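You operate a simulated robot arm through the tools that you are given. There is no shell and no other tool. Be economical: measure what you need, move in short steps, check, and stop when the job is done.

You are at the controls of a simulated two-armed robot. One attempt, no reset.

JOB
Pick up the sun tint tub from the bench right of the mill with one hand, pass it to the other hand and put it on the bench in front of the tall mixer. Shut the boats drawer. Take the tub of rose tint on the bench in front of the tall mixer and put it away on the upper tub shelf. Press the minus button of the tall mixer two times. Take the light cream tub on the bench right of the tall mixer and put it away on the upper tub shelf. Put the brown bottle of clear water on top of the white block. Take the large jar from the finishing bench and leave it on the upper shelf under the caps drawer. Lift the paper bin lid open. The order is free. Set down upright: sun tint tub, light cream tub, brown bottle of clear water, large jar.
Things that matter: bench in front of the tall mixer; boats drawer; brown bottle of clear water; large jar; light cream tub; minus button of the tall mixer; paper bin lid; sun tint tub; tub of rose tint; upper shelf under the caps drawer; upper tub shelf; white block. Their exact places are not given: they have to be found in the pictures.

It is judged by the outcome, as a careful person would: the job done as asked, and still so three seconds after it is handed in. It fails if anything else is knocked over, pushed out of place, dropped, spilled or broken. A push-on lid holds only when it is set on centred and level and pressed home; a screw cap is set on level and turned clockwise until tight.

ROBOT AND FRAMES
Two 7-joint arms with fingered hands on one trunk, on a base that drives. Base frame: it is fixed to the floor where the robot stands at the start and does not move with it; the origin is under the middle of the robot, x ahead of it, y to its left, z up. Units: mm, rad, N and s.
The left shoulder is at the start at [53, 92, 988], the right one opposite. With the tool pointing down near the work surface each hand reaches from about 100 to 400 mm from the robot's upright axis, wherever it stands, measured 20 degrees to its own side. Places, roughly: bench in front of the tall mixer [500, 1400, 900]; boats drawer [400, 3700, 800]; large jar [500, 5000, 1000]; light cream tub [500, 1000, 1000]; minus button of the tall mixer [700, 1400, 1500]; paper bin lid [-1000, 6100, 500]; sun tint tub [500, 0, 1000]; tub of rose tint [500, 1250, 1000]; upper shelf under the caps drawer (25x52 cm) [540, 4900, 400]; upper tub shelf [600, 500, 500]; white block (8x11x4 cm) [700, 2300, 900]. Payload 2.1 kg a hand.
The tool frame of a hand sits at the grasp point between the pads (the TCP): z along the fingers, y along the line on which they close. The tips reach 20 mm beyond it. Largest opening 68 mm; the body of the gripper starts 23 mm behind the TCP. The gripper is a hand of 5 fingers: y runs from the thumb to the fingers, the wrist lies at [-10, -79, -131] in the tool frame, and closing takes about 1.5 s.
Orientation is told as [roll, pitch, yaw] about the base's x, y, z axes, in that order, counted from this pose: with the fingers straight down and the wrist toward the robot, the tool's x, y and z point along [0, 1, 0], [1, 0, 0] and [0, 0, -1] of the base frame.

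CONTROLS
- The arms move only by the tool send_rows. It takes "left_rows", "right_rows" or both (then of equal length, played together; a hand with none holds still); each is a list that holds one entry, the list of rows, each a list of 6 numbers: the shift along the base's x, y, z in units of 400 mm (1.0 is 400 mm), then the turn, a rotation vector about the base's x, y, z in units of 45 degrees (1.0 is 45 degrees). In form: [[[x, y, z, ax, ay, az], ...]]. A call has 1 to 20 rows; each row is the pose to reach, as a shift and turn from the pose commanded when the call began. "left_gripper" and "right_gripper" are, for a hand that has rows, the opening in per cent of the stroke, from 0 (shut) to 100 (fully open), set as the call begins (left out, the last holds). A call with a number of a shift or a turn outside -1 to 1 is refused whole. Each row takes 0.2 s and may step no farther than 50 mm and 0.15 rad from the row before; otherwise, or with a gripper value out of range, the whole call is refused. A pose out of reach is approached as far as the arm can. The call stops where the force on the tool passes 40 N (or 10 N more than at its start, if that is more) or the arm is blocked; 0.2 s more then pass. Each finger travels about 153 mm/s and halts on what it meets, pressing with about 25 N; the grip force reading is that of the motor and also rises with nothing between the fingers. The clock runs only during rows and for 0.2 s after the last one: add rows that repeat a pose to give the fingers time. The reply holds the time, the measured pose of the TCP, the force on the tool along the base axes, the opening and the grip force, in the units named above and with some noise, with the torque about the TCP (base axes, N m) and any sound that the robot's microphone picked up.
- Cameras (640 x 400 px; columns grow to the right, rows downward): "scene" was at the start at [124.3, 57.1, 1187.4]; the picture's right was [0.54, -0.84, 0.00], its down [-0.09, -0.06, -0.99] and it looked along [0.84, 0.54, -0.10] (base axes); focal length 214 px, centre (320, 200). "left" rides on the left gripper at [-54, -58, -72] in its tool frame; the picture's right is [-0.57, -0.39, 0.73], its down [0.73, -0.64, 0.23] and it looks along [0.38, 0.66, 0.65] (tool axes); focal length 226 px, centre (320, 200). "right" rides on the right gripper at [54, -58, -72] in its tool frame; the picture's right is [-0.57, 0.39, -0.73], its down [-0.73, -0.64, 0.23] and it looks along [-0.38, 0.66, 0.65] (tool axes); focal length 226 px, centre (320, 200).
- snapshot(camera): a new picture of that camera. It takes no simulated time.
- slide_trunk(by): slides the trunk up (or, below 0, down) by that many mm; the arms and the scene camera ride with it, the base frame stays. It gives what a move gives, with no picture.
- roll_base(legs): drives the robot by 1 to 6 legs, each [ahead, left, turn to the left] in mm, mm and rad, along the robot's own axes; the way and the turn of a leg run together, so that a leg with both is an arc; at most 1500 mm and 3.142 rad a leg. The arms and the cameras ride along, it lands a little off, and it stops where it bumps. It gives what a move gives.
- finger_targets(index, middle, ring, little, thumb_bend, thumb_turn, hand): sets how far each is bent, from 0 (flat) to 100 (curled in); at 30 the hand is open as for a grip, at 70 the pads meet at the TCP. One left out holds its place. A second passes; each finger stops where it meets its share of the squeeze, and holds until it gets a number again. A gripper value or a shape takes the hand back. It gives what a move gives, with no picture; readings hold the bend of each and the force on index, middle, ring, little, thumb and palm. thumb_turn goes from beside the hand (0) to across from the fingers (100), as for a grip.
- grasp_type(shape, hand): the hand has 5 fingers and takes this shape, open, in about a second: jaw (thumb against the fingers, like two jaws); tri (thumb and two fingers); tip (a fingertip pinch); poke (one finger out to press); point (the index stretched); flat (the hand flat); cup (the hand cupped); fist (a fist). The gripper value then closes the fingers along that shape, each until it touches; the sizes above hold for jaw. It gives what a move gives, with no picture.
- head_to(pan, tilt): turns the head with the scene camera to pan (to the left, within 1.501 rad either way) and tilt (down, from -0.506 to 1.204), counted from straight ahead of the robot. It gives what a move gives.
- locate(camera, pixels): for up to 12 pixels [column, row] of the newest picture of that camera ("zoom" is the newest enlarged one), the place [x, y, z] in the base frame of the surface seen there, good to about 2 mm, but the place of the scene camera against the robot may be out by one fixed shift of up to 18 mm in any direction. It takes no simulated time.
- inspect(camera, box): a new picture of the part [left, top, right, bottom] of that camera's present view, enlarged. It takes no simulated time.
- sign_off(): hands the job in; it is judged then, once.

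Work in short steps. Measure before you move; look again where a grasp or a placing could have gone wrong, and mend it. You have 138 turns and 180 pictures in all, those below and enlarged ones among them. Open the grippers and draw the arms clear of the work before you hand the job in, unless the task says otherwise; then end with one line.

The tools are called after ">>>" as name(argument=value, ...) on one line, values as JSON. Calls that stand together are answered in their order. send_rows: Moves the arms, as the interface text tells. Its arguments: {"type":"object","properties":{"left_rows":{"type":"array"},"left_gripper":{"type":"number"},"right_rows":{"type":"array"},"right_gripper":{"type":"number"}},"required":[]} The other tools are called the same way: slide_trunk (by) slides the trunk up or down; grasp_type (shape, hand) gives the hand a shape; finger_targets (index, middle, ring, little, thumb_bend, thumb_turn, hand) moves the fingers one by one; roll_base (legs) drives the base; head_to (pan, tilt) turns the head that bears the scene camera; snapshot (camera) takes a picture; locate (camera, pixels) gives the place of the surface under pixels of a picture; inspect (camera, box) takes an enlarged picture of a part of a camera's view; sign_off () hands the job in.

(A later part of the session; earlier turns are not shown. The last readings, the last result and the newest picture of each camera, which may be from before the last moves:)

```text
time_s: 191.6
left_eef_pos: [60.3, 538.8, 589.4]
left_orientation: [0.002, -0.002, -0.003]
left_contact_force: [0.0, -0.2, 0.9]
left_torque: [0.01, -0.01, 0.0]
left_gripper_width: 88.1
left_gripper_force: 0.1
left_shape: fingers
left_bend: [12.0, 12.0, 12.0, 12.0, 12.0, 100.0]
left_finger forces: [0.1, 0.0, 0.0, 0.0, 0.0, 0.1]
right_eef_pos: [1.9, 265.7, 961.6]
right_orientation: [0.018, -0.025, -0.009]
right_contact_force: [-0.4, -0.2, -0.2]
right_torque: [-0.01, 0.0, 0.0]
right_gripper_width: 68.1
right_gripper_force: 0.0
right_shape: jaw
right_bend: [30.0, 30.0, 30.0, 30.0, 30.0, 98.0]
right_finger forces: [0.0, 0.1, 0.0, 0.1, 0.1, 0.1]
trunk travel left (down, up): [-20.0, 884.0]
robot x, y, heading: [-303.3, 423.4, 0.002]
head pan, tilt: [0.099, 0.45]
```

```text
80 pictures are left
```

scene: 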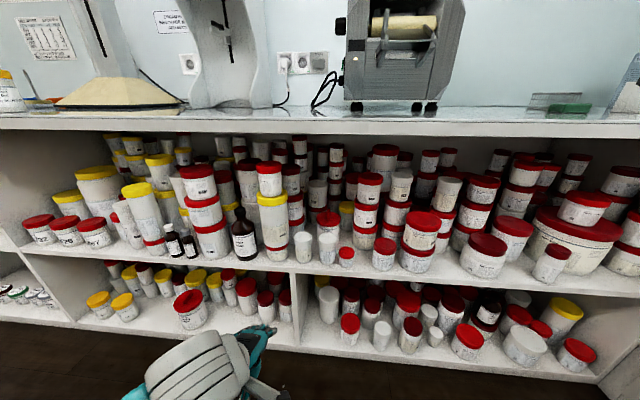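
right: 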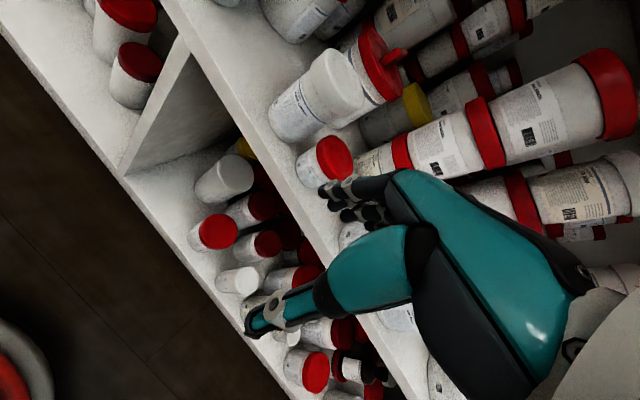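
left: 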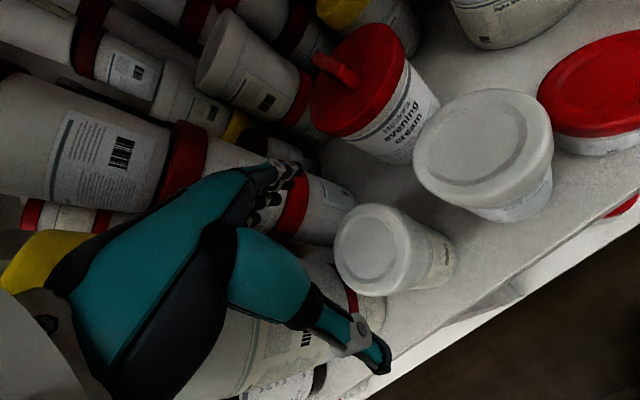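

Both tubs are on the upper shelf: cream (303,248), rose (346,257). I raise the trunk, bring the left arm home via the side swing, and drive along the bench toward the white block at y≈2300.

>>> slide_trunk(by=210)

>>> send_rows(left_rows=[[[-0.02, 0.1, 0.06, 0, 0, 0], [-0.05, 0.2, 0.12, 0, 0, 0], [-0.08, 0.3, 0.18, 0, 0, 0], [-0.12, 0.4, 0.24, 0, 0, 0], [-0.16, 0.5, 0.3, 0, 0, 0], [-0.2, 0.6, 0.36, 0, 0, 0], [-0.24, 0.7, 0.42, 0, 0, 0], [-0.28, 0.8, 0.48, 0, 0, 0], [-0.32, 0.88, 0.54, 0, 0, 0], [-0.33, 0.96, 0.57, 0, 0, 0], [-0.33, 0.96, 0.57, 0, 0, 0]]])

>>> send_rows(left_rows=[[[0.01, -0.1, 0.04, 0, 0, 0], [0.02, -0.2, 0.08, 0, 0, 0], [0.04, -0.3, 0.12, 0, 0, 0], [0.06, -0.4, 0.16, 0, 0, 0], [0.07, -0.5, 0.2, 0, 0, 0], [0.07, -0.54, 0.22, 0, 0, 0]]])

>>> grasp_type(hand="left", shape="jaw")

>>> roll_base(legs=[[0, 1500, 0], [0, 250, 0]])

>>> head_to(pan=0.2, tilt=0.35)

>>> snapshot(camera="scene")

```text
time_s: 193.8
left_eef_pos: [59.9, 539.0, 799.1]
left_orientation: [0.002, -0.001, -0.007]
left_contact_force: [0.9, 0.1, -0.4]
left_torque: [0.01, 0.02, -0.01]
left_gripper_width: 88.1
left_gripper_force: 0.1
left_shape: fingers
left_bend: [12.0, 12.0, 12.0, 12.0, 12.0, 100.0]
left_finger forces: [0.0, 0.1, 0.0, 0.0, 0.0, 0.0]
right_eef_pos: [3.5, 265.9, 1171.7]
right_orientation: [0.018, -0.023, -0.007]
right_contact_force: [1.0, -0.1, 0.2]
right_torque: [-0.02, 0.02, 0.0]
right_gripper_width: 67.8
right_gripper_force: 0.0
right_shape: jaw
right_bend: [30.0, 30.0, 30.0, 30.0, 30.0, 98.0]
right_finger forces: [0.1, 0.0, 0.1, 0.0, 0.1, 0.0]
trunk travel left (down, up): [-230.0, 674.0]
robot x, y, heading: [-303.4, 427.0, -0.003]
head pan, tilt: [0.099, 0.45]
```

```text
time_s: 196.2
left_eef_pos: [-72.8, 924.7, 1028.3]
left_orientation: [0.003, -0.004, -0.006]
left_contact_force: [1.0, 0.4, -0.3]
left_torque: [0.02, 0.01, -0.01]
left_gripper_width: 88.0
left_gripper_force: 0.2
left_shape: fingers
left_bend: [12.0, 12.0, 12.0, 12.0, 12.0, 100.0]
left_finger forces: [0.1, 0.1, 0.0, 0.0, 0.0, 0.1]
right_eef_pos: [4.8, 266.7, 1172.6]
right_orientation: [0.018, -0.022, -0.008]
right_contact_force: [-0.5, 0.1, -0.4]
right_torque: [0.01, 0.0, -0.02]
right_gripper_width: 68.0
right_gripper_force: 0.0
right_shape: jaw
right_bend: [30.0, 30.0, 30.0, 30.0, 30.0, 98.0]
right_finger forces: [0.0, 0.0, 0.0, 0.1, 0.0, 0.0]
trunk travel left (down, up): [-230.0, 674.0]
robot x, y, heading: [-306.0, 424.3, 0.0]
head pan, tilt: [0.099, 0.45]
```

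```text
time_s: 197.6
left_eef_pos: [-43.2, 708.1, 1114.7]
left_orientation: [0.002, -0.001, -0.006]
left_contact_force: [0.2, 0.1, -0.1]
left_torque: [-0.01, -0.01, 0.01]
left_gripper_width: 88.2
left_gripper_force: 0.1
left_shape: fingers
left_bend: [12.0, 12.0, 12.0, 12.0, 12.0, 100.0]
left_finger forces: [0.0, 0.1, 0.0, 0.1, 0.1, 0.0]
right_eef_pos: [3.5, 267.0, 1172.2]
right_orientation: [0.017, -0.023, -0.009]
right_contact_force: [-0.2, -0.2, 0.3]
right_torque: [0.01, 0.01, -0.04]
right_gripper_width: 67.8
right_gripper_force: 0.0
right_shape: jaw
right_bend: [30.0, 30.0, 30.0, 30.0, 30.0, 98.0]
right_finger forces: [0.0, 0.0, 0.0, 0.1, 0.0, 0.1]
trunk travel left (down, up): [-230.0, 674.0]
robot x, y, heading: [-302.8, 426.6, -0.005]
head pan, tilt: [0.099, 0.45]
```

```text
time_s: 198.5
left_eef_pos: [-43.3, 707.7, 1115.2]
left_orientation: [0.003, -0.002, -0.006]
left_contact_force: [0.3, -0.3, 0.1]
left_torque: [-0.01, -0.03, -0.02]
left_gripper_width: 67.8
left_gripper_force: 0.1
left_shape: jaw
left_bend: [30.0, 30.0, 30.0, 30.0, 30.0, 98.0]
left_finger forces: [0.1, 0.0, 0.0, 0.0, 0.1, 0.0]
right_eef_pos: [3.5, 266.4, 1171.6]
right_orientation: [0.019, -0.022, -0.009]
right_contact_force: [-0.5, 0.4, -0.3]
right_torque: [-0.01, -0.01, 0.0]
right_gripper_width: 68.1
right_gripper_force: 0.0
right_shape: jaw
right_bend: [30.0, 30.0, 30.0, 30.0, 30.0, 98.0]
right_finger forces: [0.0, 0.1, 0.0, 0.0, 0.0, 0.1]
trunk travel left (down, up): [-230.0, 674.0]
robot x, y, heading: [-302.5, 422.3, 0.002]
head pan, tilt: [0.099, 0.45]
```

```text
time_s: 207.3
left_eef_pos: [-29.9, 2443.1, 1114.1]
left_orientation: [0.002, -0.001, -0.014]
left_contact_force: [-0.3, -0.1, 0.5]
left_torque: [0.01, -0.02, 0.05]
left_gripper_width: 68.0
left_gripper_force: 0.0
left_shape: jaw
left_bend: [30.0, 30.0, 30.0, 30.0, 30.0, 98.0]
left_finger forces: [0.0, 0.1, 0.0, 0.0, 0.1, 0.0]
right_eef_pos: [11.5, 2000.6, 1172.9]
right_orientation: [0.015, -0.023, -0.019]
right_contact_force: [0.2, -0.5, 0.1]
right_torque: [0.06, -0.01, 0.03]
right_gripper_width: 67.8
right_gripper_force: 0.1
right_shape: jaw
right_bend: [30.0, 30.0, 30.0, 30.0, 30.0, 98.0]
right_finger forces: [0.1, 0.0, 0.0, 0.1, 0.1, 0.0]
trunk travel left (down, up): [-230.0, 674.0]
robot x, y, heading: [-295.0, 2165.8, -0.018]
head pan, tilt: [0.099, 0.45]
```

```text
time_s: 208.0
left_eef_pos: [-31.0, 2443.1, 1115.6]
left_orientation: [0.003, -0.002, -0.018]
left_contact_force: [-0.9, -0.3, 0.0]
left_torque: [0.0, 0.02, -0.04]
left_gripper_width: 68.0
left_gripper_force: 0.1
left_shape: jaw
left_bend: [30.0, 30.0, 30.0, 30.0, 30.0, 98.0]
left_finger forces: [0.0, 0.1, 0.0, 0.0, 0.0, 0.1]
right_eef_pos: [11.5, 2001.1, 1171.6]
right_orientation: [0.018, -0.022, -0.02]
right_contact_force: [-0.4, -0.3, -0.3]
right_torque: [0.01, 0.0, -0.05]
right_gripper_width: 68.2
right_gripper_force: 0.1
right_shape: jaw
right_bend: [30.0, 30.0, 30.0, 30.0, 30.0, 98.0]
right_finger forces: [0.1, 0.0, 0.1, 0.0, 0.1, 0.0]
trunk travel left (down, up): [-230.0, 674.0]
robot x, y, heading: [-295.9, 2162.3, -0.018]
head pan, tilt: [0.201, 0.351]
```

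```text
79 pictures are left
```

scene: 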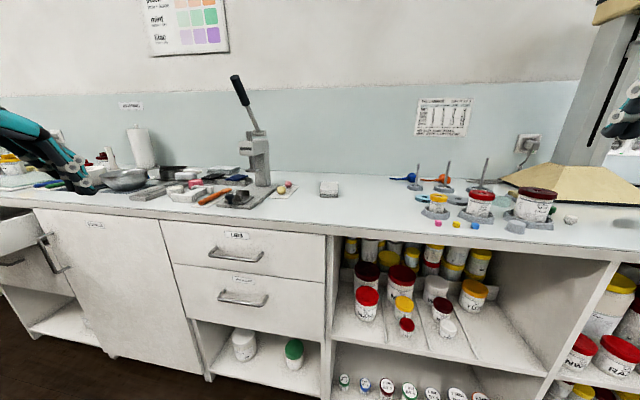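

The white block is at (329,188). I don't see the brown bottle here, so I look further left.

>>> head_to(pan=0.95, tilt=0.3)

>>> snapshot(camera="scene")

>>> snapshot(camera="left")

```text
time_s: 209.1
left_eef_pos: [-29.7, 2442.8, 1114.9]
left_orientation: [0.003, -0.002, -0.015]
left_contact_force: [0.1, 0.7, -0.4]
left_torque: [0.0, 0.02, -0.02]
left_gripper_width: 68.1
left_gripper_force: 0.0
left_shape: jaw
left_bend: [30.0, 30.0, 30.0, 30.0, 30.0, 98.0]
left_finger forces: [0.0, 0.0, 0.2, 0.1, 0.0, 0.0]
right_eef_pos: [11.5, 2000.5, 1171.7]
right_orientation: [0.018, -0.022, -0.019]
right_contact_force: [0.1, -0.2, -0.1]
right_torque: [0.0, 0.0, -0.03]
right_gripper_width: 68.0
right_gripper_force: 0.0
right_shape: jaw
right_bend: [30.0, 30.0, 30.0, 30.0, 30.0, 98.0]
right_finger forces: [0.0, 0.0, 0.0, 0.1, 0.1, 0.0]
trunk travel left (down, up): [-230.0, 674.0]
robot x, y, heading: [-293.2, 2162.5, -0.017]
head pan, tilt: [0.949, 0.3]
```

```text
78 pictures are left
```

scene: 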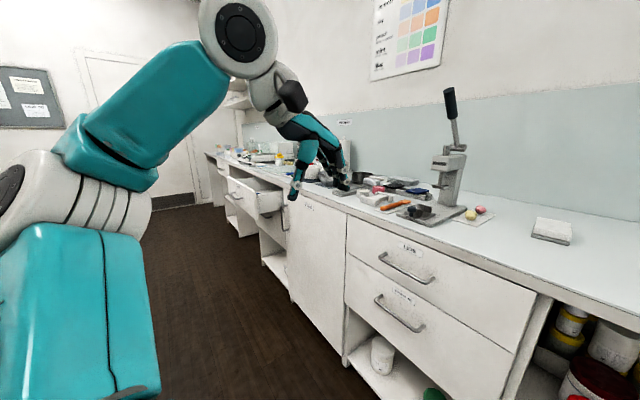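

```text
77 pictures are left
```

left: 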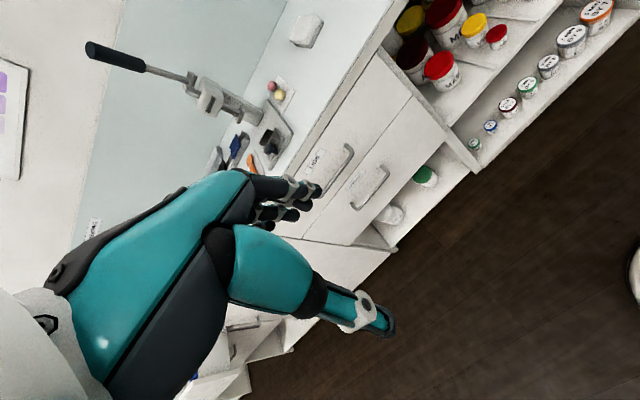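

I measure the white block in this picture, then drive on to y≈3300 to look at the next stretch of bench.

>>> locate(camera="scene", pixels=[[552, 226], [537, 218], [571, 224], [568, 243], [533, 236], [550, 240]])

>>> roll_base(legs=[[-60, 1150, 0.018]])

>>> head_to(pan=0.2, tilt=0.35)

>>> snapshot(camera="scene")

>>> head_to(pan=1.0, tilt=0.35)

>>> snapshot(camera="scene")

```text
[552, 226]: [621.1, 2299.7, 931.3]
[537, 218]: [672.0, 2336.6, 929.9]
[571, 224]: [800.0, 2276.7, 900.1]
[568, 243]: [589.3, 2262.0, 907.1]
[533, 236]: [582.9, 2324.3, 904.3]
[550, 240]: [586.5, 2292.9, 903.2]
```

```text
time_s: 215.0
left_eef_pos: [-108.3, 3615.9, 1116.0]
left_orientation: [0.002, -0.003, 0.021]
left_contact_force: [-0.2, 0.2, -0.3]
left_torque: [0.0, -0.02, 0.02]
left_gripper_width: 68.0
left_gripper_force: 0.0
left_shape: jaw
left_bend: [30.0, 30.0, 30.0, 30.0, 30.0, 98.0]
left_finger forces: [0.0, 0.1, 0.0, 0.1, 0.0, 0.0]
right_eef_pos: [-49.2, 3175.8, 1171.5]
right_orientation: [0.018, -0.023, 0.018]
right_contact_force: [-1.0, -0.2, 0.4]
right_torque: [0.02, 0.01, -0.01]
right_gripper_width: 68.3
right_gripper_force: 0.0
right_shape: jaw
right_bend: [30.0, 30.0, 30.0, 30.0, 30.0, 98.0]
right_finger forces: [0.1, 0.0, 0.0, 0.0, 0.0, 0.1]
trunk travel left (down, up): [-230.0, 674.0]
robot x, y, heading: [-362.9, 3326.1, 0.021]
head pan, tilt: [0.949, 0.3]
```

```text
time_s: 216.1
left_eef_pos: [-109.0, 3615.6, 1115.7]
left_orientation: [0.001, -0.002, 0.021]
left_contact_force: [-0.5, 0.0, 0.0]
left_torque: [-0.02, -0.01, 0.0]
left_gripper_width: 67.9
left_gripper_force: 0.2
left_shape: jaw
left_bend: [30.0, 30.0, 30.0, 30.0, 30.0, 98.0]
left_finger forces: [0.0, 0.0, 0.0, 0.1, 0.0, 0.0]
right_eef_pos: [-50.5, 3174.9, 1171.7]
right_orientation: [0.018, -0.023, 0.016]
right_contact_force: [0.9, -0.3, 0.0]
right_torque: [0.0, 0.0, -0.03]
right_gripper_width: 68.1
right_gripper_force: 0.0
right_shape: jaw
right_bend: [30.0, 30.0, 30.0, 30.0, 30.0, 98.0]
right_finger forces: [0.1, 0.0, 0.0, 0.1, 0.0, 0.0]
trunk travel left (down, up): [-230.0, 674.0]
robot x, y, heading: [-361.9, 3324.8, 0.022]
head pan, tilt: [0.201, 0.351]
```

```text
76 pictures are left
```

scene: 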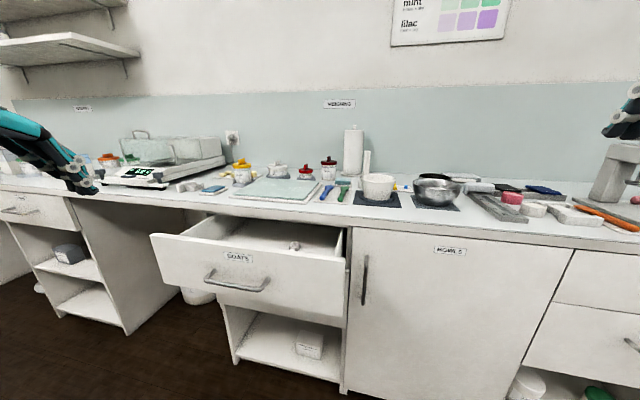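

```text
time_s: 217.2
left_eef_pos: [-109.0, 3615.6, 1115.7]
left_orientation: [0.0, -0.002, 0.021]
left_contact_force: [-0.4, -0.5, 0.8]
left_torque: [-0.01, 0.01, -0.02]
left_gripper_width: 67.8
left_gripper_force: 0.0
left_shape: jaw
left_bend: [30.0, 30.0, 30.0, 30.0, 30.0, 98.0]
left_finger forces: [0.1, 0.0, 0.0, 0.0, 0.0, 0.0]
right_eef_pos: [-50.0, 3175.2, 1170.8]
right_orientation: [0.019, -0.023, 0.019]
right_contact_force: [0.1, 1.4, -0.3]
right_torque: [-0.01, -0.02, 0.0]
right_gripper_width: 67.9
right_gripper_force: 0.1
right_shape: jaw
right_bend: [30.0, 30.0, 30.0, 30.0, 30.0, 98.0]
right_finger forces: [0.1, 0.0, 0.0, 0.0, 0.0, 0.1]
trunk travel left (down, up): [-230.0, 674.0]
robot x, y, heading: [-360.8, 3327.4, 0.03]
head pan, tilt: [1.0, 0.351]
```

```text
75 pictures are left
```

scene: 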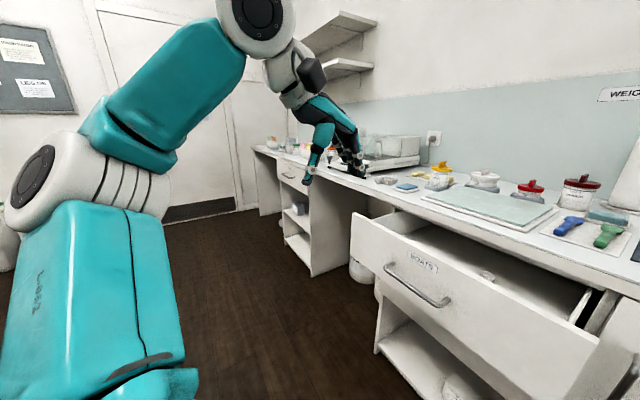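

The boats drawer is open, its front in view with label at (423,262). I measure its front panel and the closed neighbours' plane.

>>> locate(camera="scene", pixels=[[423, 262], [353, 240], [590, 370], [365, 225], [430, 295], [480, 320], [395, 266], [290, 180], [450, 225], [615, 300], [480, 280]])

```text
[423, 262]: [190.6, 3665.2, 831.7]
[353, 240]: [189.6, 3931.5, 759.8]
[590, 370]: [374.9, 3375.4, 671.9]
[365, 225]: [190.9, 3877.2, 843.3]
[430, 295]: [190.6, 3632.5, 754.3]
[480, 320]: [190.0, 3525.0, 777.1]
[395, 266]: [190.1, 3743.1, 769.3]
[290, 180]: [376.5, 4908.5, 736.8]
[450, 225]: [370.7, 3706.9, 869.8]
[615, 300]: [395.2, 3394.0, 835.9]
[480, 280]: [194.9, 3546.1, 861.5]
```

Drawer front: x≈190 (scene), y 3465–3935, z 725–865; closed plane x≈375. I'll push it with the closed right hand tilted 60° forward, above the handle, at its middle y≈3700.

>>> roll_base(legs=[[0, 530, -0.028]])

>>> send_rows(right_rows=[[[0, 0, 0, 0, -0.17, 0], [0, 0, -0.04, 0, -0.34, 0], [0, 0, -0.08, 0, -0.51, 0], [0, 0, -0.12, 0, -0.67, 0], [0, 0, -0.12, 0, -0.67, 0]]], right_gripper=0)

>>> send_rows(right_rows=[[[0.02, 0, -0.04, 0, -0.17, 0], [0.04, 0, -0.08, 0, -0.34, 0], [0.06, 0, -0.12, 0, -0.51, 0], [0.08, 0, -0.16, 0, -0.66, 0], [0.08, 0, -0.2, 0, -0.66, 0]]])

>>> slide_trunk(by=-225)

>>> snapshot(camera="right")

```text
time_s: 220.3
left_eef_pos: [-101.9, 4129.2, 1116.0]
left_orientation: [0.001, -0.002, -0.013]
left_contact_force: [-0.3, -0.4, 0.0]
left_torque: [0.0, 0.04, -0.01]
left_gripper_width: 68.0
left_gripper_force: 0.0
left_shape: jaw
left_bend: [30.0, 30.0, 30.0, 30.0, 30.0, 98.0]
left_finger forces: [0.1, 0.0, 0.1, 0.1, 0.1, 0.0]
right_eef_pos: [-57.5, 3686.1, 1171.2]
right_orientation: [0.018, -0.023, -0.016]
right_contact_force: [0.0, -0.5, -0.2]
right_torque: [0.01, 0.01, -0.05]
right_gripper_width: 68.2
right_gripper_force: 0.1
right_shape: jaw
right_bend: [30.0, 30.0, 30.0, 30.0, 30.0, 98.0]
right_finger forces: [0.0, 0.0, 0.0, 0.0, 0.0, 0.0]
trunk travel left (down, up): [-230.0, 674.0]
robot x, y, heading: [-365.6, 3846.7, -0.012]
head pan, tilt: [1.0, 0.351]
```

```text
time_s: 221.5
left_eef_pos: [-102.5, 4128.6, 1114.7]
left_orientation: [0.003, -0.002, -0.015]
left_contact_force: [-0.1, -0.1, -0.8]
left_torque: [0.0, -0.02, -0.01]
left_gripper_width: 68.1
left_gripper_force: 0.0
left_shape: jaw
left_bend: [30.0, 30.0, 30.0, 30.0, 30.0, 98.0]
left_finger forces: [0.1, 0.0, 0.1, 0.0, 0.0, 0.0]
right_eef_pos: [-59.3, 3686.3, 1123.2]
right_orientation: [0.028, -0.55, -0.023]
right_contact_force: [-0.2, 0.8, 0.0]
right_torque: [0.01, 0.01, -0.01]
right_gripper_width: 0.0
right_gripper_force: 25.5
right_shape: jaw
right_bend: [70.0, 70.0, 70.0, 70.0, 77.0, 100.0]
right_finger forces: [0.0, 0.1, 0.0, 0.1, 0.0, 0.0]
trunk travel left (down, up): [-230.0, 674.0]
robot x, y, heading: [-365.0, 3849.6, -0.011]
head pan, tilt: [1.0, 0.351]
```

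```text
time_s: 222.7
left_eef_pos: [-102.7, 4128.0, 1115.4]
left_orientation: [0.001, -0.002, -0.015]
left_contact_force: [0.4, 0.4, -0.5]
left_torque: [0.01, -0.01, -0.03]
left_gripper_width: 68.2
left_gripper_force: 0.1
left_shape: jaw
left_bend: [30.0, 30.0, 30.0, 30.0, 30.0, 98.0]
left_finger forces: [0.0, 0.0, 0.0, 0.0, 0.0, 0.0]
right_eef_pos: [3.6, 3682.4, 1062.4]
right_orientation: [0.05, -1.067, -0.035]
right_contact_force: [0.3, 0.1, -0.2]
right_torque: [0.04, 0.01, 0.03]
right_gripper_width: 0.0
right_gripper_force: 25.2
right_shape: jaw
right_bend: [70.0, 70.0, 70.0, 70.0, 77.0, 100.0]
right_finger forces: [0.1, 0.0, 0.1, 0.1, 0.0, 0.1]
right hand out of reach, approached as far as the arm can: row 3, 4, 5
trunk travel left (down, up): [-230.0, 674.0]
robot x, y, heading: [-365.1, 3846.0, -0.011]
head pan, tilt: [1.0, 0.351]
```

```text
time_s: 225.1
left_eef_pos: [-101.4, 4128.3, 891.4]
left_orientation: [0.002, -0.001, -0.014]
left_contact_force: [-0.4, -0.5, -0.2]
left_torque: [0.02, -0.01, 0.0]
left_gripper_width: 68.0
left_gripper_force: 0.2
left_shape: jaw
left_bend: [30.0, 30.0, 30.0, 30.0, 30.0, 98.0]
left_finger forces: [0.0, 0.0, 0.0, 0.0, 0.0, 0.1]
right_eef_pos: [52.8, 3680.2, 772.2]
right_orientation: [0.045, -0.878, -0.028]
right_contact_force: [0.5, 0.8, 0.4]
right_torque: [0.03, 0.02, 0.02]
right_gripper_width: 0.1
right_gripper_force: 24.3
right_shape: jaw
right_bend: [70.0, 70.0, 70.0, 70.0, 77.0, 100.0]
right_finger forces: [0.1, 0.1, 0.1, 0.0, 0.0, 0.0]
trunk travel left (down, up): [-5.0, 899.0]
robot x, y, heading: [-366.1, 3850.0, -0.013]
head pan, tilt: [1.0, 0.351]
```

```text
74 pictures are left
```

right: 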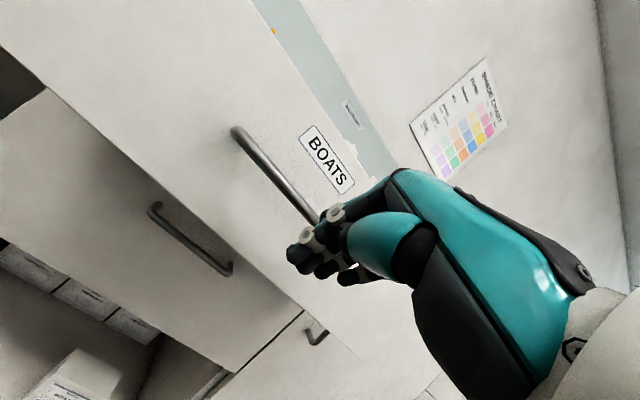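

The hand faces the BOATS drawer. I locate the handle and panel from this view, and raise the trunk 45 so the knuckles meet the panel above the handle.

>>> locate(camera="right", pixels=[[240, 135], [275, 175], [305, 210], [326, 160], [300, 110], [200, 150], [330, 205], [298, 252], [350, 280]])

>>> slide_trunk(by=45)

>>> snapshot(camera="right")

```text
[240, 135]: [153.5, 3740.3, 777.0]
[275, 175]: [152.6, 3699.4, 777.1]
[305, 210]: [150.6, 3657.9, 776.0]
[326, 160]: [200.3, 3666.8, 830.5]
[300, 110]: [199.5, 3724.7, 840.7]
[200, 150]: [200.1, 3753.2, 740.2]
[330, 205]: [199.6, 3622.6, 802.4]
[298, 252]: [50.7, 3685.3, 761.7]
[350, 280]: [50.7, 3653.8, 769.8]
```

```text
time_s: 225.9
left_eef_pos: [-101.3, 4129.6, 935.3]
left_orientation: [0.003, -0.002, -0.011]
left_contact_force: [0.7, 0.2, 0.5]
left_torque: [-0.02, -0.01, 0.01]
left_gripper_width: 68.4
left_gripper_force: 0.0
left_shape: jaw
left_bend: [30.0, 30.0, 30.0, 30.0, 30.0, 98.0]
left_finger forces: [0.1, 0.1, 0.1, 0.0, 0.1, 0.0]
right_eef_pos: [52.9, 3680.7, 816.9]
right_orientation: [0.04, -0.878, -0.029]
right_contact_force: [0.6, -0.3, 0.0]
right_torque: [-0.01, -0.01, -0.03]
right_gripper_width: 0.2
right_gripper_force: 25.0
right_shape: jaw
right_bend: [70.0, 70.0, 70.0, 70.0, 77.0, 100.0]
right_finger forces: [0.0, 0.0, 0.0, 0.1, 0.1, 0.0]
trunk travel left (down, up): [-50.0, 854.0]
robot x, y, heading: [-365.7, 3848.4, -0.009]
head pan, tilt: [1.0, 0.351]
```

```text
73 pictures are left
```

right: 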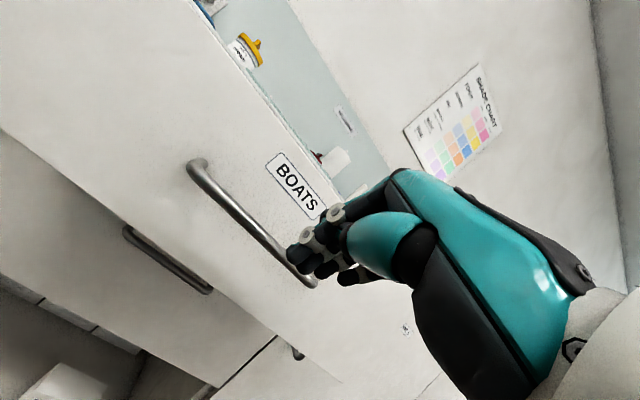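

I drive forward about 300 mm, pushing the drawer in.

>>> roll_base(legs=[[290, 0, 0.009]])

>>> snapshot(camera="right")

>>> head_to(pan=0.3, tilt=0.5)

>>> snapshot(camera="scene")

```text
time_s: 227.9
left_eef_pos: [181.7, 4128.4, 935.6]
left_orientation: [0.001, -0.002, -0.006]
left_contact_force: [-0.6, -0.4, -0.5]
left_torque: [0.0, 0.02, -0.01]
left_gripper_width: 68.4
left_gripper_force: 0.0
left_shape: jaw
left_bend: [30.0, 30.0, 30.0, 30.0, 30.0, 98.0]
left_finger forces: [0.0, 0.1, 0.0, 0.0, 0.1, 0.0]
right_eef_pos: [339.3, 3680.2, 817.4]
right_orientation: [0.041, -0.877, -0.023]
right_contact_force: [0.1, 0.3, 0.4]
right_torque: [0.01, -0.03, -0.02]
right_gripper_width: 0.3
right_gripper_force: 25.4
right_shape: jaw
right_bend: [70.0, 70.0, 70.0, 70.0, 77.0, 100.0]
right_finger forces: [0.0, 0.0, 0.0, 0.0, 0.0, 0.0]
trunk travel left (down, up): [-50.0, 854.0]
robot x, y, heading: [-79.1, 3845.0, -0.001]
head pan, tilt: [1.0, 0.351]
```

```text
72 pictures are left
```

right: 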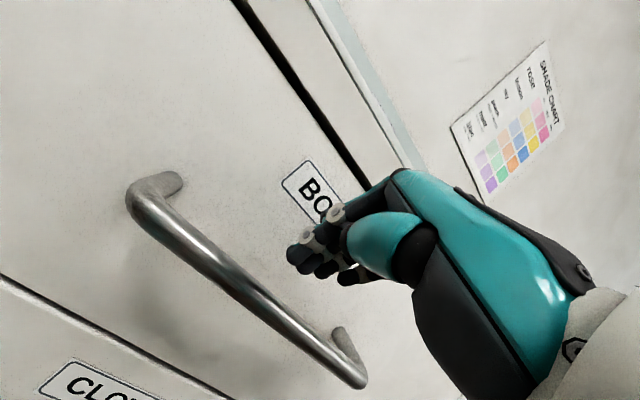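

```text
time_s: 229.0
left_eef_pos: [182.3, 4127.8, 935.7]
left_orientation: [0.002, -0.003, -0.006]
left_contact_force: [0.2, -0.5, 0.3]
left_torque: [-0.03, -0.03, -0.03]
left_gripper_width: 68.1
left_gripper_force: 0.0
left_shape: jaw
left_bend: [30.0, 30.0, 30.0, 30.0, 30.0, 98.0]
left_finger forces: [0.0, 0.0, 0.0, 0.0, 0.0, 0.0]
right_eef_pos: [339.3, 3681.5, 817.2]
right_orientation: [0.042, -0.878, -0.023]
right_contact_force: [0.3, -0.3, 0.5]
right_torque: [-0.01, -0.02, 0.01]
right_gripper_width: 0.0
right_gripper_force: 25.2
right_shape: jaw
right_bend: [70.0, 70.0, 70.0, 70.0, 77.0, 100.0]
right_finger forces: [0.0, 0.0, 0.0, 0.1, 0.0, 0.0]
trunk travel left (down, up): [-50.0, 854.0]
robot x, y, heading: [-78.5, 3843.8, -0.002]
head pan, tilt: [0.3, 0.499]
```

```text
71 pictures are left
```

scene: 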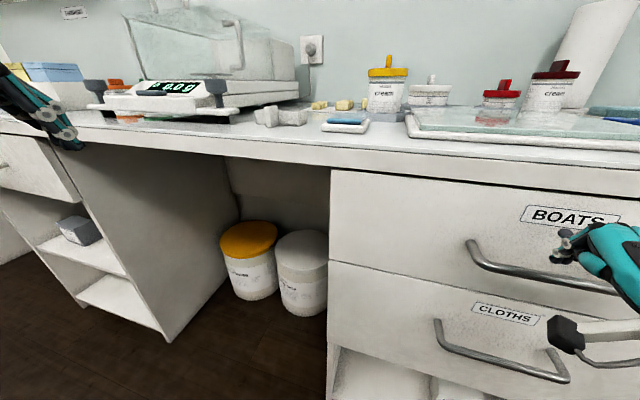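

The drawer looks nearly shut. I compare its panel plane with the CLOTHS drawer's.

>>> locate(camera="right", pixels=[[270, 150], [100, 150], [150, 330], [60, 330], [130, 385], [330, 60], [245, 20]])

>>> locate(camera="scene", pixels=[[400, 220], [400, 300], [360, 280], [480, 190], [370, 200]])

```text
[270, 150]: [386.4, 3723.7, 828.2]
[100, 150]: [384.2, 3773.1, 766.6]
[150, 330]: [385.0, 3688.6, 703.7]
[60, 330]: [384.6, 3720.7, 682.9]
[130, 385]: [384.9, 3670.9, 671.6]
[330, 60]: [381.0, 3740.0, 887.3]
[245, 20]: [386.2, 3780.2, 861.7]
```

```text
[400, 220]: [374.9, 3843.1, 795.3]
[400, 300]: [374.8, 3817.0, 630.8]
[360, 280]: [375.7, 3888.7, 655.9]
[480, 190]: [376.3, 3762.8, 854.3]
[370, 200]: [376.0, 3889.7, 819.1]
```

Both panels lie at x≈385: the drawer is shut. I back away, raise the trunk, bring the right arm home by the side swing, and drive on to look for the brown bottle and the jar.

>>> roll_base(legs=[[-290, 0, 0]])

>>> slide_trunk(by=180)

>>> send_rows(right_rows=[[[-0.03, -0.08, 0.02, 0, 0.12, 0], [-0.06, -0.16, 0.04, 0, 0.24, 0], [-0.09, -0.24, 0.06, 0, 0.36, 0], [-0.12, -0.32, 0.08, 0, 0.48, 0], [-0.16, -0.4, 0.08, 0, 0.6, 0], [-0.2, -0.48, 0.08, 0, 0.72, 0], [-0.25, -0.56, 0.08, 0, 0.84, 0], [-0.3, -0.64, 0.08, 0, 0.96, 0], [-0.36, -0.7, 0.08, 0, 1.0, 0], [-0.42, -0.75, 0.08, 0, 1.0, 0]]])

>>> send_rows(right_rows=[[[-0.04, -0.05, 0, 0, 0.115, 0], [-0.04, -0.05, 0, 0, 0.115, 0]]], right_gripper=100)

>>> send_rows(right_rows=[[[0.01, 0.1, 0.04, 0, 0, 0], [0.02, 0.2, 0.08, 0, 0, 0], [0.04, 0.3, 0.12, 0, 0, 0], [0.06, 0.4, 0.16, 0, 0, 0], [0.07, 0.5, 0.2, 0, 0, 0], [0.07, 0.54, 0.22, 0, 0, 0]]])

>>> roll_base(legs=[[-60, 900, 0]])

>>> head_to(pan=0.0, tilt=0.35)

>>> snapshot(camera="scene")

>>> head_to(pan=0.9, tilt=0.4)

>>> snapshot(camera="scene")

```text
time_s: 231.0
left_eef_pos: [-111.0, 4128.7, 935.9]
left_orientation: [0.003, 0.0, -0.008]
left_contact_force: [-0.4, -0.3, 0.1]
left_torque: [-0.01, -0.03, -0.01]
left_gripper_width: 68.1
left_gripper_force: 0.1
left_shape: jaw
left_bend: [30.0, 30.0, 30.0, 30.0, 30.0, 98.0]
left_finger forces: [0.1, 0.0, 0.0, 0.0, 0.1, 0.0]
right_eef_pos: [47.6, 3682.2, 817.5]
right_orientation: [0.042, -0.878, -0.024]
right_contact_force: [0.1, 0.0, 1.0]
right_torque: [0.01, 0.03, 0.03]
right_gripper_width: 0.0
right_gripper_force: 25.1
right_shape: jaw
right_bend: [70.0, 70.0, 70.0, 70.0, 77.0, 100.0]
right_finger forces: [0.1, 0.0, 0.0, 0.1, 0.0, 0.0]
trunk travel left (down, up): [-50.0, 854.0]
robot x, y, heading: [-371.8, 3848.3, -0.008]
head pan, tilt: [0.3, 0.499]
```

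```text
time_s: 233.0
left_eef_pos: [-109.7, 4129.8, 1115.0]
left_orientation: [0.003, -0.004, -0.008]
left_contact_force: [0.1, -0.1, -0.3]
left_torque: [0.03, -0.03, 0.01]
left_gripper_width: 68.3
left_gripper_force: 0.0
left_shape: jaw
left_bend: [30.0, 30.0, 30.0, 30.0, 30.0, 98.0]
left_finger forces: [0.0, 0.0, 0.0, 0.0, 0.0, 0.0]
right_eef_pos: [27.9, 3679.9, 1026.7]
right_orientation: [0.044, -0.95, -0.025]
right_contact_force: [0.6, -0.5, -0.4]
right_torque: [-0.04, 0.0, -0.01]
right_gripper_width: 0.1
right_gripper_force: 25.3
right_shape: jaw
right_bend: [70.0, 70.0, 70.0, 70.0, 77.0, 100.0]
right_finger forces: [0.1, 0.0, 0.0, 0.0, 0.0, 0.0]
trunk travel left (down, up): [-230.0, 674.0]
robot x, y, heading: [-369.3, 3845.6, -0.005]
head pan, tilt: [0.3, 0.499]
```

```text
time_s: 235.2
left_eef_pos: [-109.2, 4128.9, 1114.6]
left_orientation: [0.001, 0.0, -0.009]
left_contact_force: [0.3, 0.6, -0.3]
left_torque: [-0.01, 0.0, 0.01]
left_gripper_width: 68.1
left_gripper_force: 0.1
left_shape: jaw
left_bend: [30.0, 30.0, 30.0, 30.0, 30.0, 98.0]
left_finger forces: [0.1, 0.0, 0.1, 0.0, 0.0, 0.0]
right_eef_pos: [-120.3, 3484.5, 1029.3]
right_orientation: [0.025, -0.165, -0.014]
right_contact_force: [-0.1, 0.3, -0.3]
right_torque: [0.02, -0.02, 0.01]
right_gripper_width: 0.1
right_gripper_force: 24.9
right_shape: jaw
right_bend: [70.0, 70.0, 70.0, 70.0, 77.0, 100.0]
right_finger forces: [0.0, 0.0, 0.0, 0.0, 0.0, 0.0]
right hand out of reach, approached as far as the arm can: row 7, 8, 9, 10
trunk travel left (down, up): [-230.0, 674.0]
robot x, y, heading: [-372.4, 3846.5, -0.004]
head pan, tilt: [0.3, 0.499]
```

```text
time_s: 235.8
left_eef_pos: [-109.7, 4129.5, 1115.5]
left_orientation: [0.002, -0.001, -0.009]
left_contact_force: [0.1, -0.9, 0.8]
left_torque: [0.02, -0.02, 0.01]
left_gripper_width: 68.1
left_gripper_force: 0.0
left_shape: jaw
left_bend: [30.0, 30.0, 30.0, 30.0, 30.0, 98.0]
left_finger forces: [0.0, 0.0, 0.0, 0.0, 0.1, 0.0]
right_eef_pos: [-133.0, 3484.7, 1011.5]
right_orientation: [0.024, -0.076, -0.014]
right_contact_force: [0.2, -0.5, -0.3]
right_torque: [0.0, 0.03, -0.01]
right_gripper_width: 67.6
right_gripper_force: 0.1
right_shape: jaw
right_bend: [30.0, 30.0, 30.0, 30.0, 30.0, 98.0]
right_finger forces: [0.0, 0.0, 0.0, 0.1, 0.1, 0.0]
right hand out of reach, approached as far as the arm can: row 1, 2
trunk travel left (down, up): [-230.0, 674.0]
robot x, y, heading: [-369.3, 3848.9, -0.001]
head pan, tilt: [0.3, 0.499]
```

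```text
time_s: 237.2
left_eef_pos: [-108.8, 4128.5, 1115.4]
left_orientation: [0.002, -0.002, -0.007]
left_contact_force: [-0.5, -0.2, -0.2]
left_torque: [0.01, -0.03, -0.03]
left_gripper_width: 68.0
left_gripper_force: 0.2
left_shape: jaw
left_bend: [30.0, 30.0, 30.0, 30.0, 30.0, 98.0]
left_finger forces: [0.0, 0.0, 0.0, 0.0, 0.0, 0.0]
right_eef_pos: [-105.9, 3698.7, 1096.1]
right_orientation: [0.024, -0.075, -0.014]
right_contact_force: [-0.4, 0.1, -0.2]
right_torque: [0.01, 0.0, 0.01]
right_gripper_width: 67.9
right_gripper_force: 0.0
right_shape: jaw
right_bend: [30.0, 30.0, 30.0, 30.0, 30.0, 98.0]
right_finger forces: [0.0, 0.0, 0.1, 0.1, 0.0, 0.0]
trunk travel left (down, up): [-230.0, 674.0]
robot x, y, heading: [-372.6, 3850.4, -0.01]
head pan, tilt: [0.3, 0.499]
```

```text
time_s: 242.0
left_eef_pos: [-147.2, 5027.8, 1115.5]
left_orientation: [0.001, -0.003, -0.035]
left_contact_force: [-0.5, 0.2, -0.4]
left_torque: [0.01, 0.01, 0.01]
left_gripper_width: 67.8
left_gripper_force: 0.0
left_shape: jaw
left_bend: [30.0, 30.0, 30.0, 30.0, 30.0, 98.0]
left_finger forces: [0.0, 0.0, 0.1, 0.0, 0.1, 0.0]
right_eef_pos: [-153.3, 4596.2, 1095.7]
right_orientation: [0.025, -0.075, -0.039]
right_contact_force: [0.6, 0.4, -0.2]
right_torque: [0.01, 0.0, 0.03]
right_gripper_width: 67.8
right_gripper_force: 0.1
right_shape: jaw
right_bend: [30.0, 30.0, 30.0, 30.0, 30.0, 98.0]
right_finger forces: [0.0, 0.0, 0.0, 0.0, 0.0, 0.0]
trunk travel left (down, up): [-230.0, 674.0]
robot x, y, heading: [-415.9, 4755.1, -0.034]
head pan, tilt: [0.3, 0.499]
```

```text
time_s: 242.8
left_eef_pos: [-146.1, 5028.2, 1115.3]
left_orientation: [0.003, -0.002, -0.036]
left_contact_force: [-0.3, 0.5, 0.8]
left_torque: [0.02, -0.02, 0.01]
left_gripper_width: 68.0
left_gripper_force: 0.1
left_shape: jaw
left_bend: [30.0, 30.0, 30.0, 30.0, 30.0, 98.0]
left_finger forces: [0.0, 0.0, 0.1, 0.1, 0.0, 0.0]
right_eef_pos: [-152.9, 4597.2, 1096.4]
right_orientation: [0.025, -0.075, -0.037]
right_contact_force: [0.3, 0.3, -0.2]
right_torque: [-0.03, 0.0, 0.03]
right_gripper_width: 67.7
right_gripper_force: 0.1
right_shape: jaw
right_bend: [30.0, 30.0, 30.0, 30.0, 30.0, 98.0]
right_finger forces: [0.1, 0.0, 0.0, 0.0, 0.0, 0.0]
trunk travel left (down, up): [-230.0, 674.0]
robot x, y, heading: [-416.2, 4750.6, -0.031]
head pan, tilt: [0.0, 0.351]
```

```text
70 pictures are left
```

scene: 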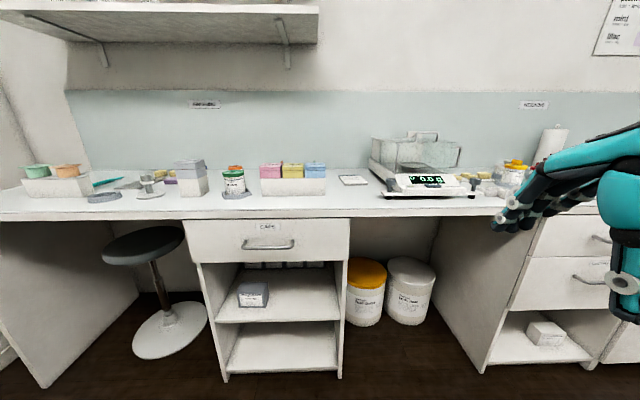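

```text
time_s: 244.0
left_eef_pos: [-145.0, 5027.1, 1114.9]
left_orientation: [0.001, -0.001, -0.035]
left_contact_force: [-0.1, -0.3, -0.1]
left_torque: [0.02, 0.01, -0.03]
left_gripper_width: 67.9
left_gripper_force: 0.1
left_shape: jaw
left_bend: [30.0, 30.0, 30.0, 30.0, 30.0, 98.0]
left_finger forces: [0.0, 0.0, 0.0, 0.0, 0.0, 0.0]
right_eef_pos: [-153.2, 4597.5, 1095.7]
right_orientation: [0.024, -0.077, -0.039]
right_contact_force: [-0.7, 0.1, -0.1]
right_torque: [0.02, -0.01, 0.01]
right_gripper_width: 67.3
right_gripper_force: 0.2
right_shape: jaw
right_bend: [30.0, 30.0, 30.0, 30.0, 30.0, 98.0]
right_finger forces: [0.0, 0.1, 0.1, 0.0, 0.1, 0.0]
trunk travel left (down, up): [-230.0, 674.0]
robot x, y, heading: [-413.9, 4755.2, -0.025]
head pan, tilt: [0.901, 0.4]
```

```text
69 pictures are left
```

scene: 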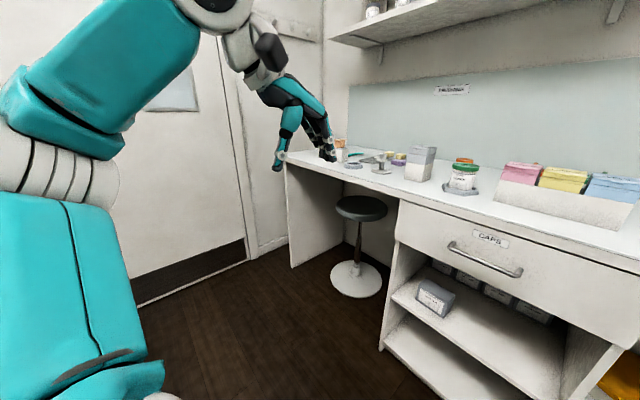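

The caps drawer is at y≈4900 with the upper shelf beneath; the jar with a green lid is at (233,180). I look at wall shelves above and zoom on the jar; the brown bottle is still to be found.

>>> inspect(camera="scene", box=[330, 100, 530, 225])

>>> locate(camera="scene", pixels=[[464, 165], [462, 182], [463, 192], [423, 165], [380, 170], [430, 295], [405, 230], [480, 320], [520, 350], [420, 310]])

>>> head_to(pan=0.5, tilt=-0.25)

>>> snapshot(camera="scene")

>>> head_to(pan=-0.8, tilt=0.3)

>>> snapshot(camera="scene")

```text
3.20 times, centred on (430, 162) of scene
```

zoom: 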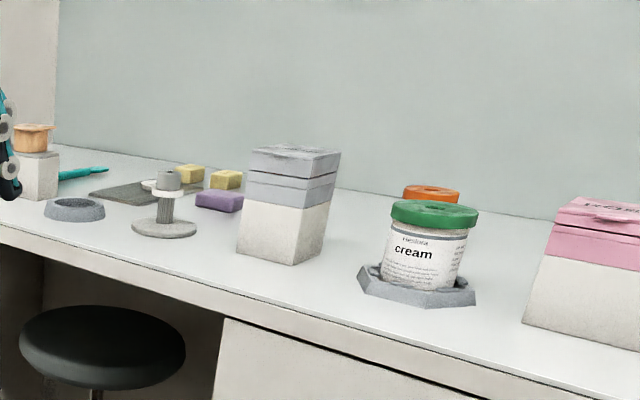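

```text
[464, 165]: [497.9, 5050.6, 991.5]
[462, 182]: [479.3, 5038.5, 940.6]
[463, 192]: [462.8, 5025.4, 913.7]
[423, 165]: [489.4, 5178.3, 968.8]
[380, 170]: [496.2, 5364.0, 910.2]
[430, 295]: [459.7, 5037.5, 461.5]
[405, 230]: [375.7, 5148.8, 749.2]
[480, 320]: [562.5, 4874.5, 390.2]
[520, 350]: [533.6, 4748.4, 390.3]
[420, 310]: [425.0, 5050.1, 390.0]
```

```text
time_s: 245.0
left_eef_pos: [-145.3, 5027.8, 1115.4]
left_orientation: [0.003, -0.002, -0.036]
left_contact_force: [-0.3, 0.2, 0.4]
left_torque: [0.0, 0.0, -0.04]
left_gripper_width: 67.8
left_gripper_force: 0.0
left_shape: jaw
left_bend: [30.0, 30.0, 30.0, 30.0, 30.0, 98.0]
left_finger forces: [0.0, 0.0, 0.1, 0.0, 0.1, 0.0]
right_eef_pos: [-152.7, 4597.7, 1096.3]
right_orientation: [0.025, -0.075, -0.039]
right_contact_force: [0.3, 0.5, 0.1]
right_torque: [-0.01, -0.01, 0.03]
right_gripper_width: 67.6
right_gripper_force: 0.1
right_shape: jaw
right_bend: [30.0, 30.0, 30.0, 30.0, 30.0, 98.0]
right_finger forces: [0.1, 0.0, 0.0, 0.1, 0.0, 0.0]
trunk travel left (down, up): [-230.0, 674.0]
robot x, y, heading: [-413.4, 4752.4, -0.031]
head pan, tilt: [0.499, -0.25]
```

```text
67 pictures are left
```

scene: 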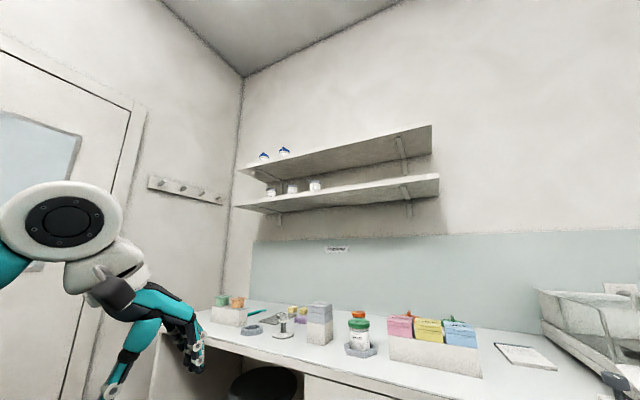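

```text
time_s: 246.5
left_eef_pos: [-145.3, 5028.3, 1115.9]
left_orientation: [0.002, -0.002, -0.036]
left_contact_force: [-0.4, -0.1, 0.3]
left_torque: [-0.01, -0.03, -0.01]
left_gripper_width: 67.8
left_gripper_force: 0.0
left_shape: jaw
left_bend: [30.0, 30.0, 30.0, 30.0, 30.0, 98.0]
left_finger forces: [0.0, 0.0, 0.0, 0.1, 0.1, 0.1]
right_eef_pos: [-154.2, 4596.6, 1096.4]
right_orientation: [0.026, -0.076, -0.038]
right_contact_force: [0.2, -0.7, 0.5]
right_torque: [0.0, 0.0, -0.02]
right_gripper_width: 67.8
right_gripper_force: 0.1
right_shape: jaw
right_bend: [30.0, 30.0, 30.0, 30.0, 30.0, 98.0]
right_finger forces: [0.1, 0.0, 0.0, 0.0, 0.0, 0.1]
trunk travel left (down, up): [-230.0, 674.0]
robot x, y, heading: [-416.5, 4749.5, -0.03]
head pan, tilt: [-0.799, 0.3]
```

```text
66 pictures are left
```

scene: 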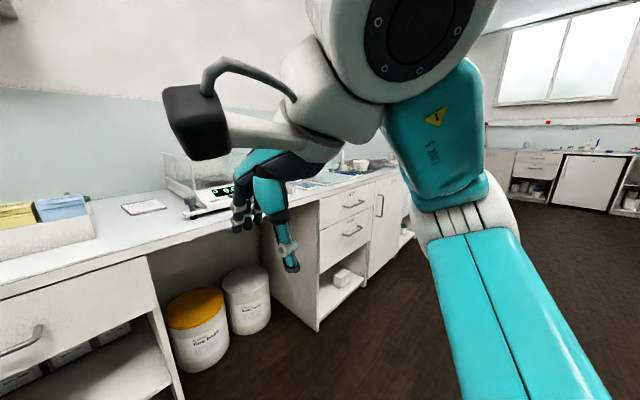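

I check the far counter at the right of this view for a brown bottle, enlarged.

>>> inspect(camera="scene", box=[480, 110, 640, 215])

>>> head_to(pan=-1.5, tilt=0.2)

>>> snapshot(camera="scene")

>>> head_to(pan=1.5, tilt=0.3)

>>> snapshot(camera="scene")

```text
3.81 times, centred on (560, 162) of scene
```

zoom: 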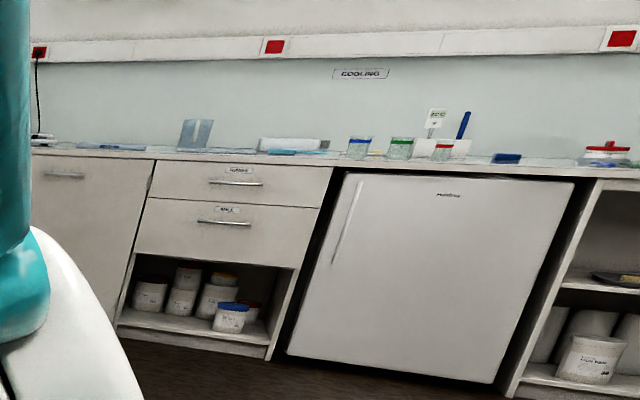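

```text
time_s: 247.5
left_eef_pos: [-145.5, 5027.9, 1114.6]
left_orientation: [0.0, -0.003, -0.036]
left_contact_force: [0.3, -0.8, 0.1]
left_torque: [0.0, -0.03, 0.01]
left_gripper_width: 67.9
left_gripper_force: 0.0
left_shape: jaw
left_bend: [30.0, 30.0, 30.0, 30.0, 30.0, 98.0]
left_finger forces: [0.0, 0.0, 0.0, 0.0, 0.0, 0.0]
right_eef_pos: [-153.3, 4596.4, 1094.8]
right_orientation: [0.026, -0.076, -0.038]
right_contact_force: [0.2, 0.7, -0.1]
right_torque: [0.03, 0.0, 0.03]
right_gripper_width: 67.5
right_gripper_force: 0.1
right_shape: jaw
right_bend: [30.0, 30.0, 30.0, 30.0, 30.0, 98.0]
right_finger forces: [0.0, 0.0, 0.0, 0.1, 0.0, 0.0]
trunk travel left (down, up): [-230.0, 674.0]
robot x, y, heading: [-411.9, 4750.2, -0.031]
head pan, tilt: [-1.499, 0.201]
```

```text
64 pictures are left
```

scene: 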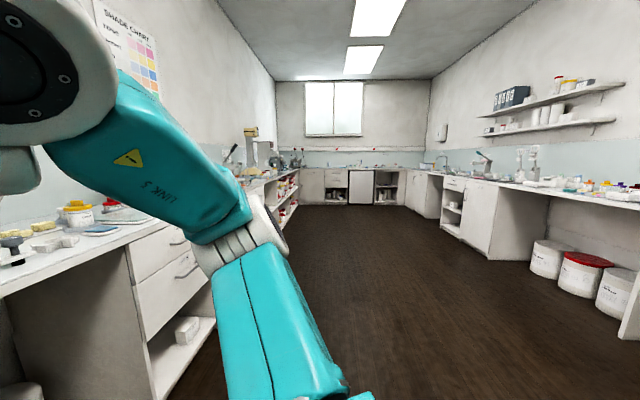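

```text
time_s: 250.1
left_eef_pos: [-145.2, 5027.5, 1115.9]
left_orientation: [0.002, -0.001, -0.035]
left_contact_force: [0.5, 0.5, 0.4]
left_torque: [0.03, 0.01, -0.01]
left_gripper_width: 68.0
left_gripper_force: 0.2
left_shape: jaw
left_bend: [30.0, 30.0, 30.0, 30.0, 30.0, 98.0]
left_finger forces: [0.0, 0.0, 0.0, 0.1, 0.0, 0.0]
right_eef_pos: [-153.8, 4596.0, 1096.4]
right_orientation: [0.025, -0.076, -0.038]
right_contact_force: [0.0, 0.5, -0.2]
right_torque: [-0.01, 0.02, 0.04]
right_gripper_width: 67.5
right_gripper_force: 0.0
right_shape: jaw
right_bend: [30.0, 30.0, 30.0, 30.0, 30.0, 98.0]
right_finger forces: [0.0, 0.1, 0.0, 0.0, 0.1, 0.1]
trunk travel left (down, up): [-230.0, 674.0]
robot x, y, heading: [-414.0, 4749.5, -0.032]
head pan, tilt: [1.499, 0.3]
```

```text
63 pictures are left
```

scene: 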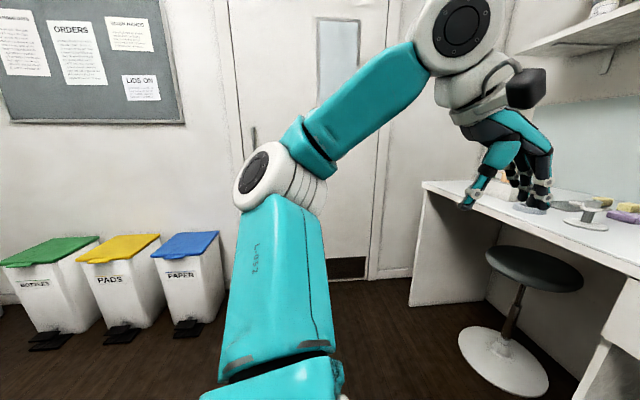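

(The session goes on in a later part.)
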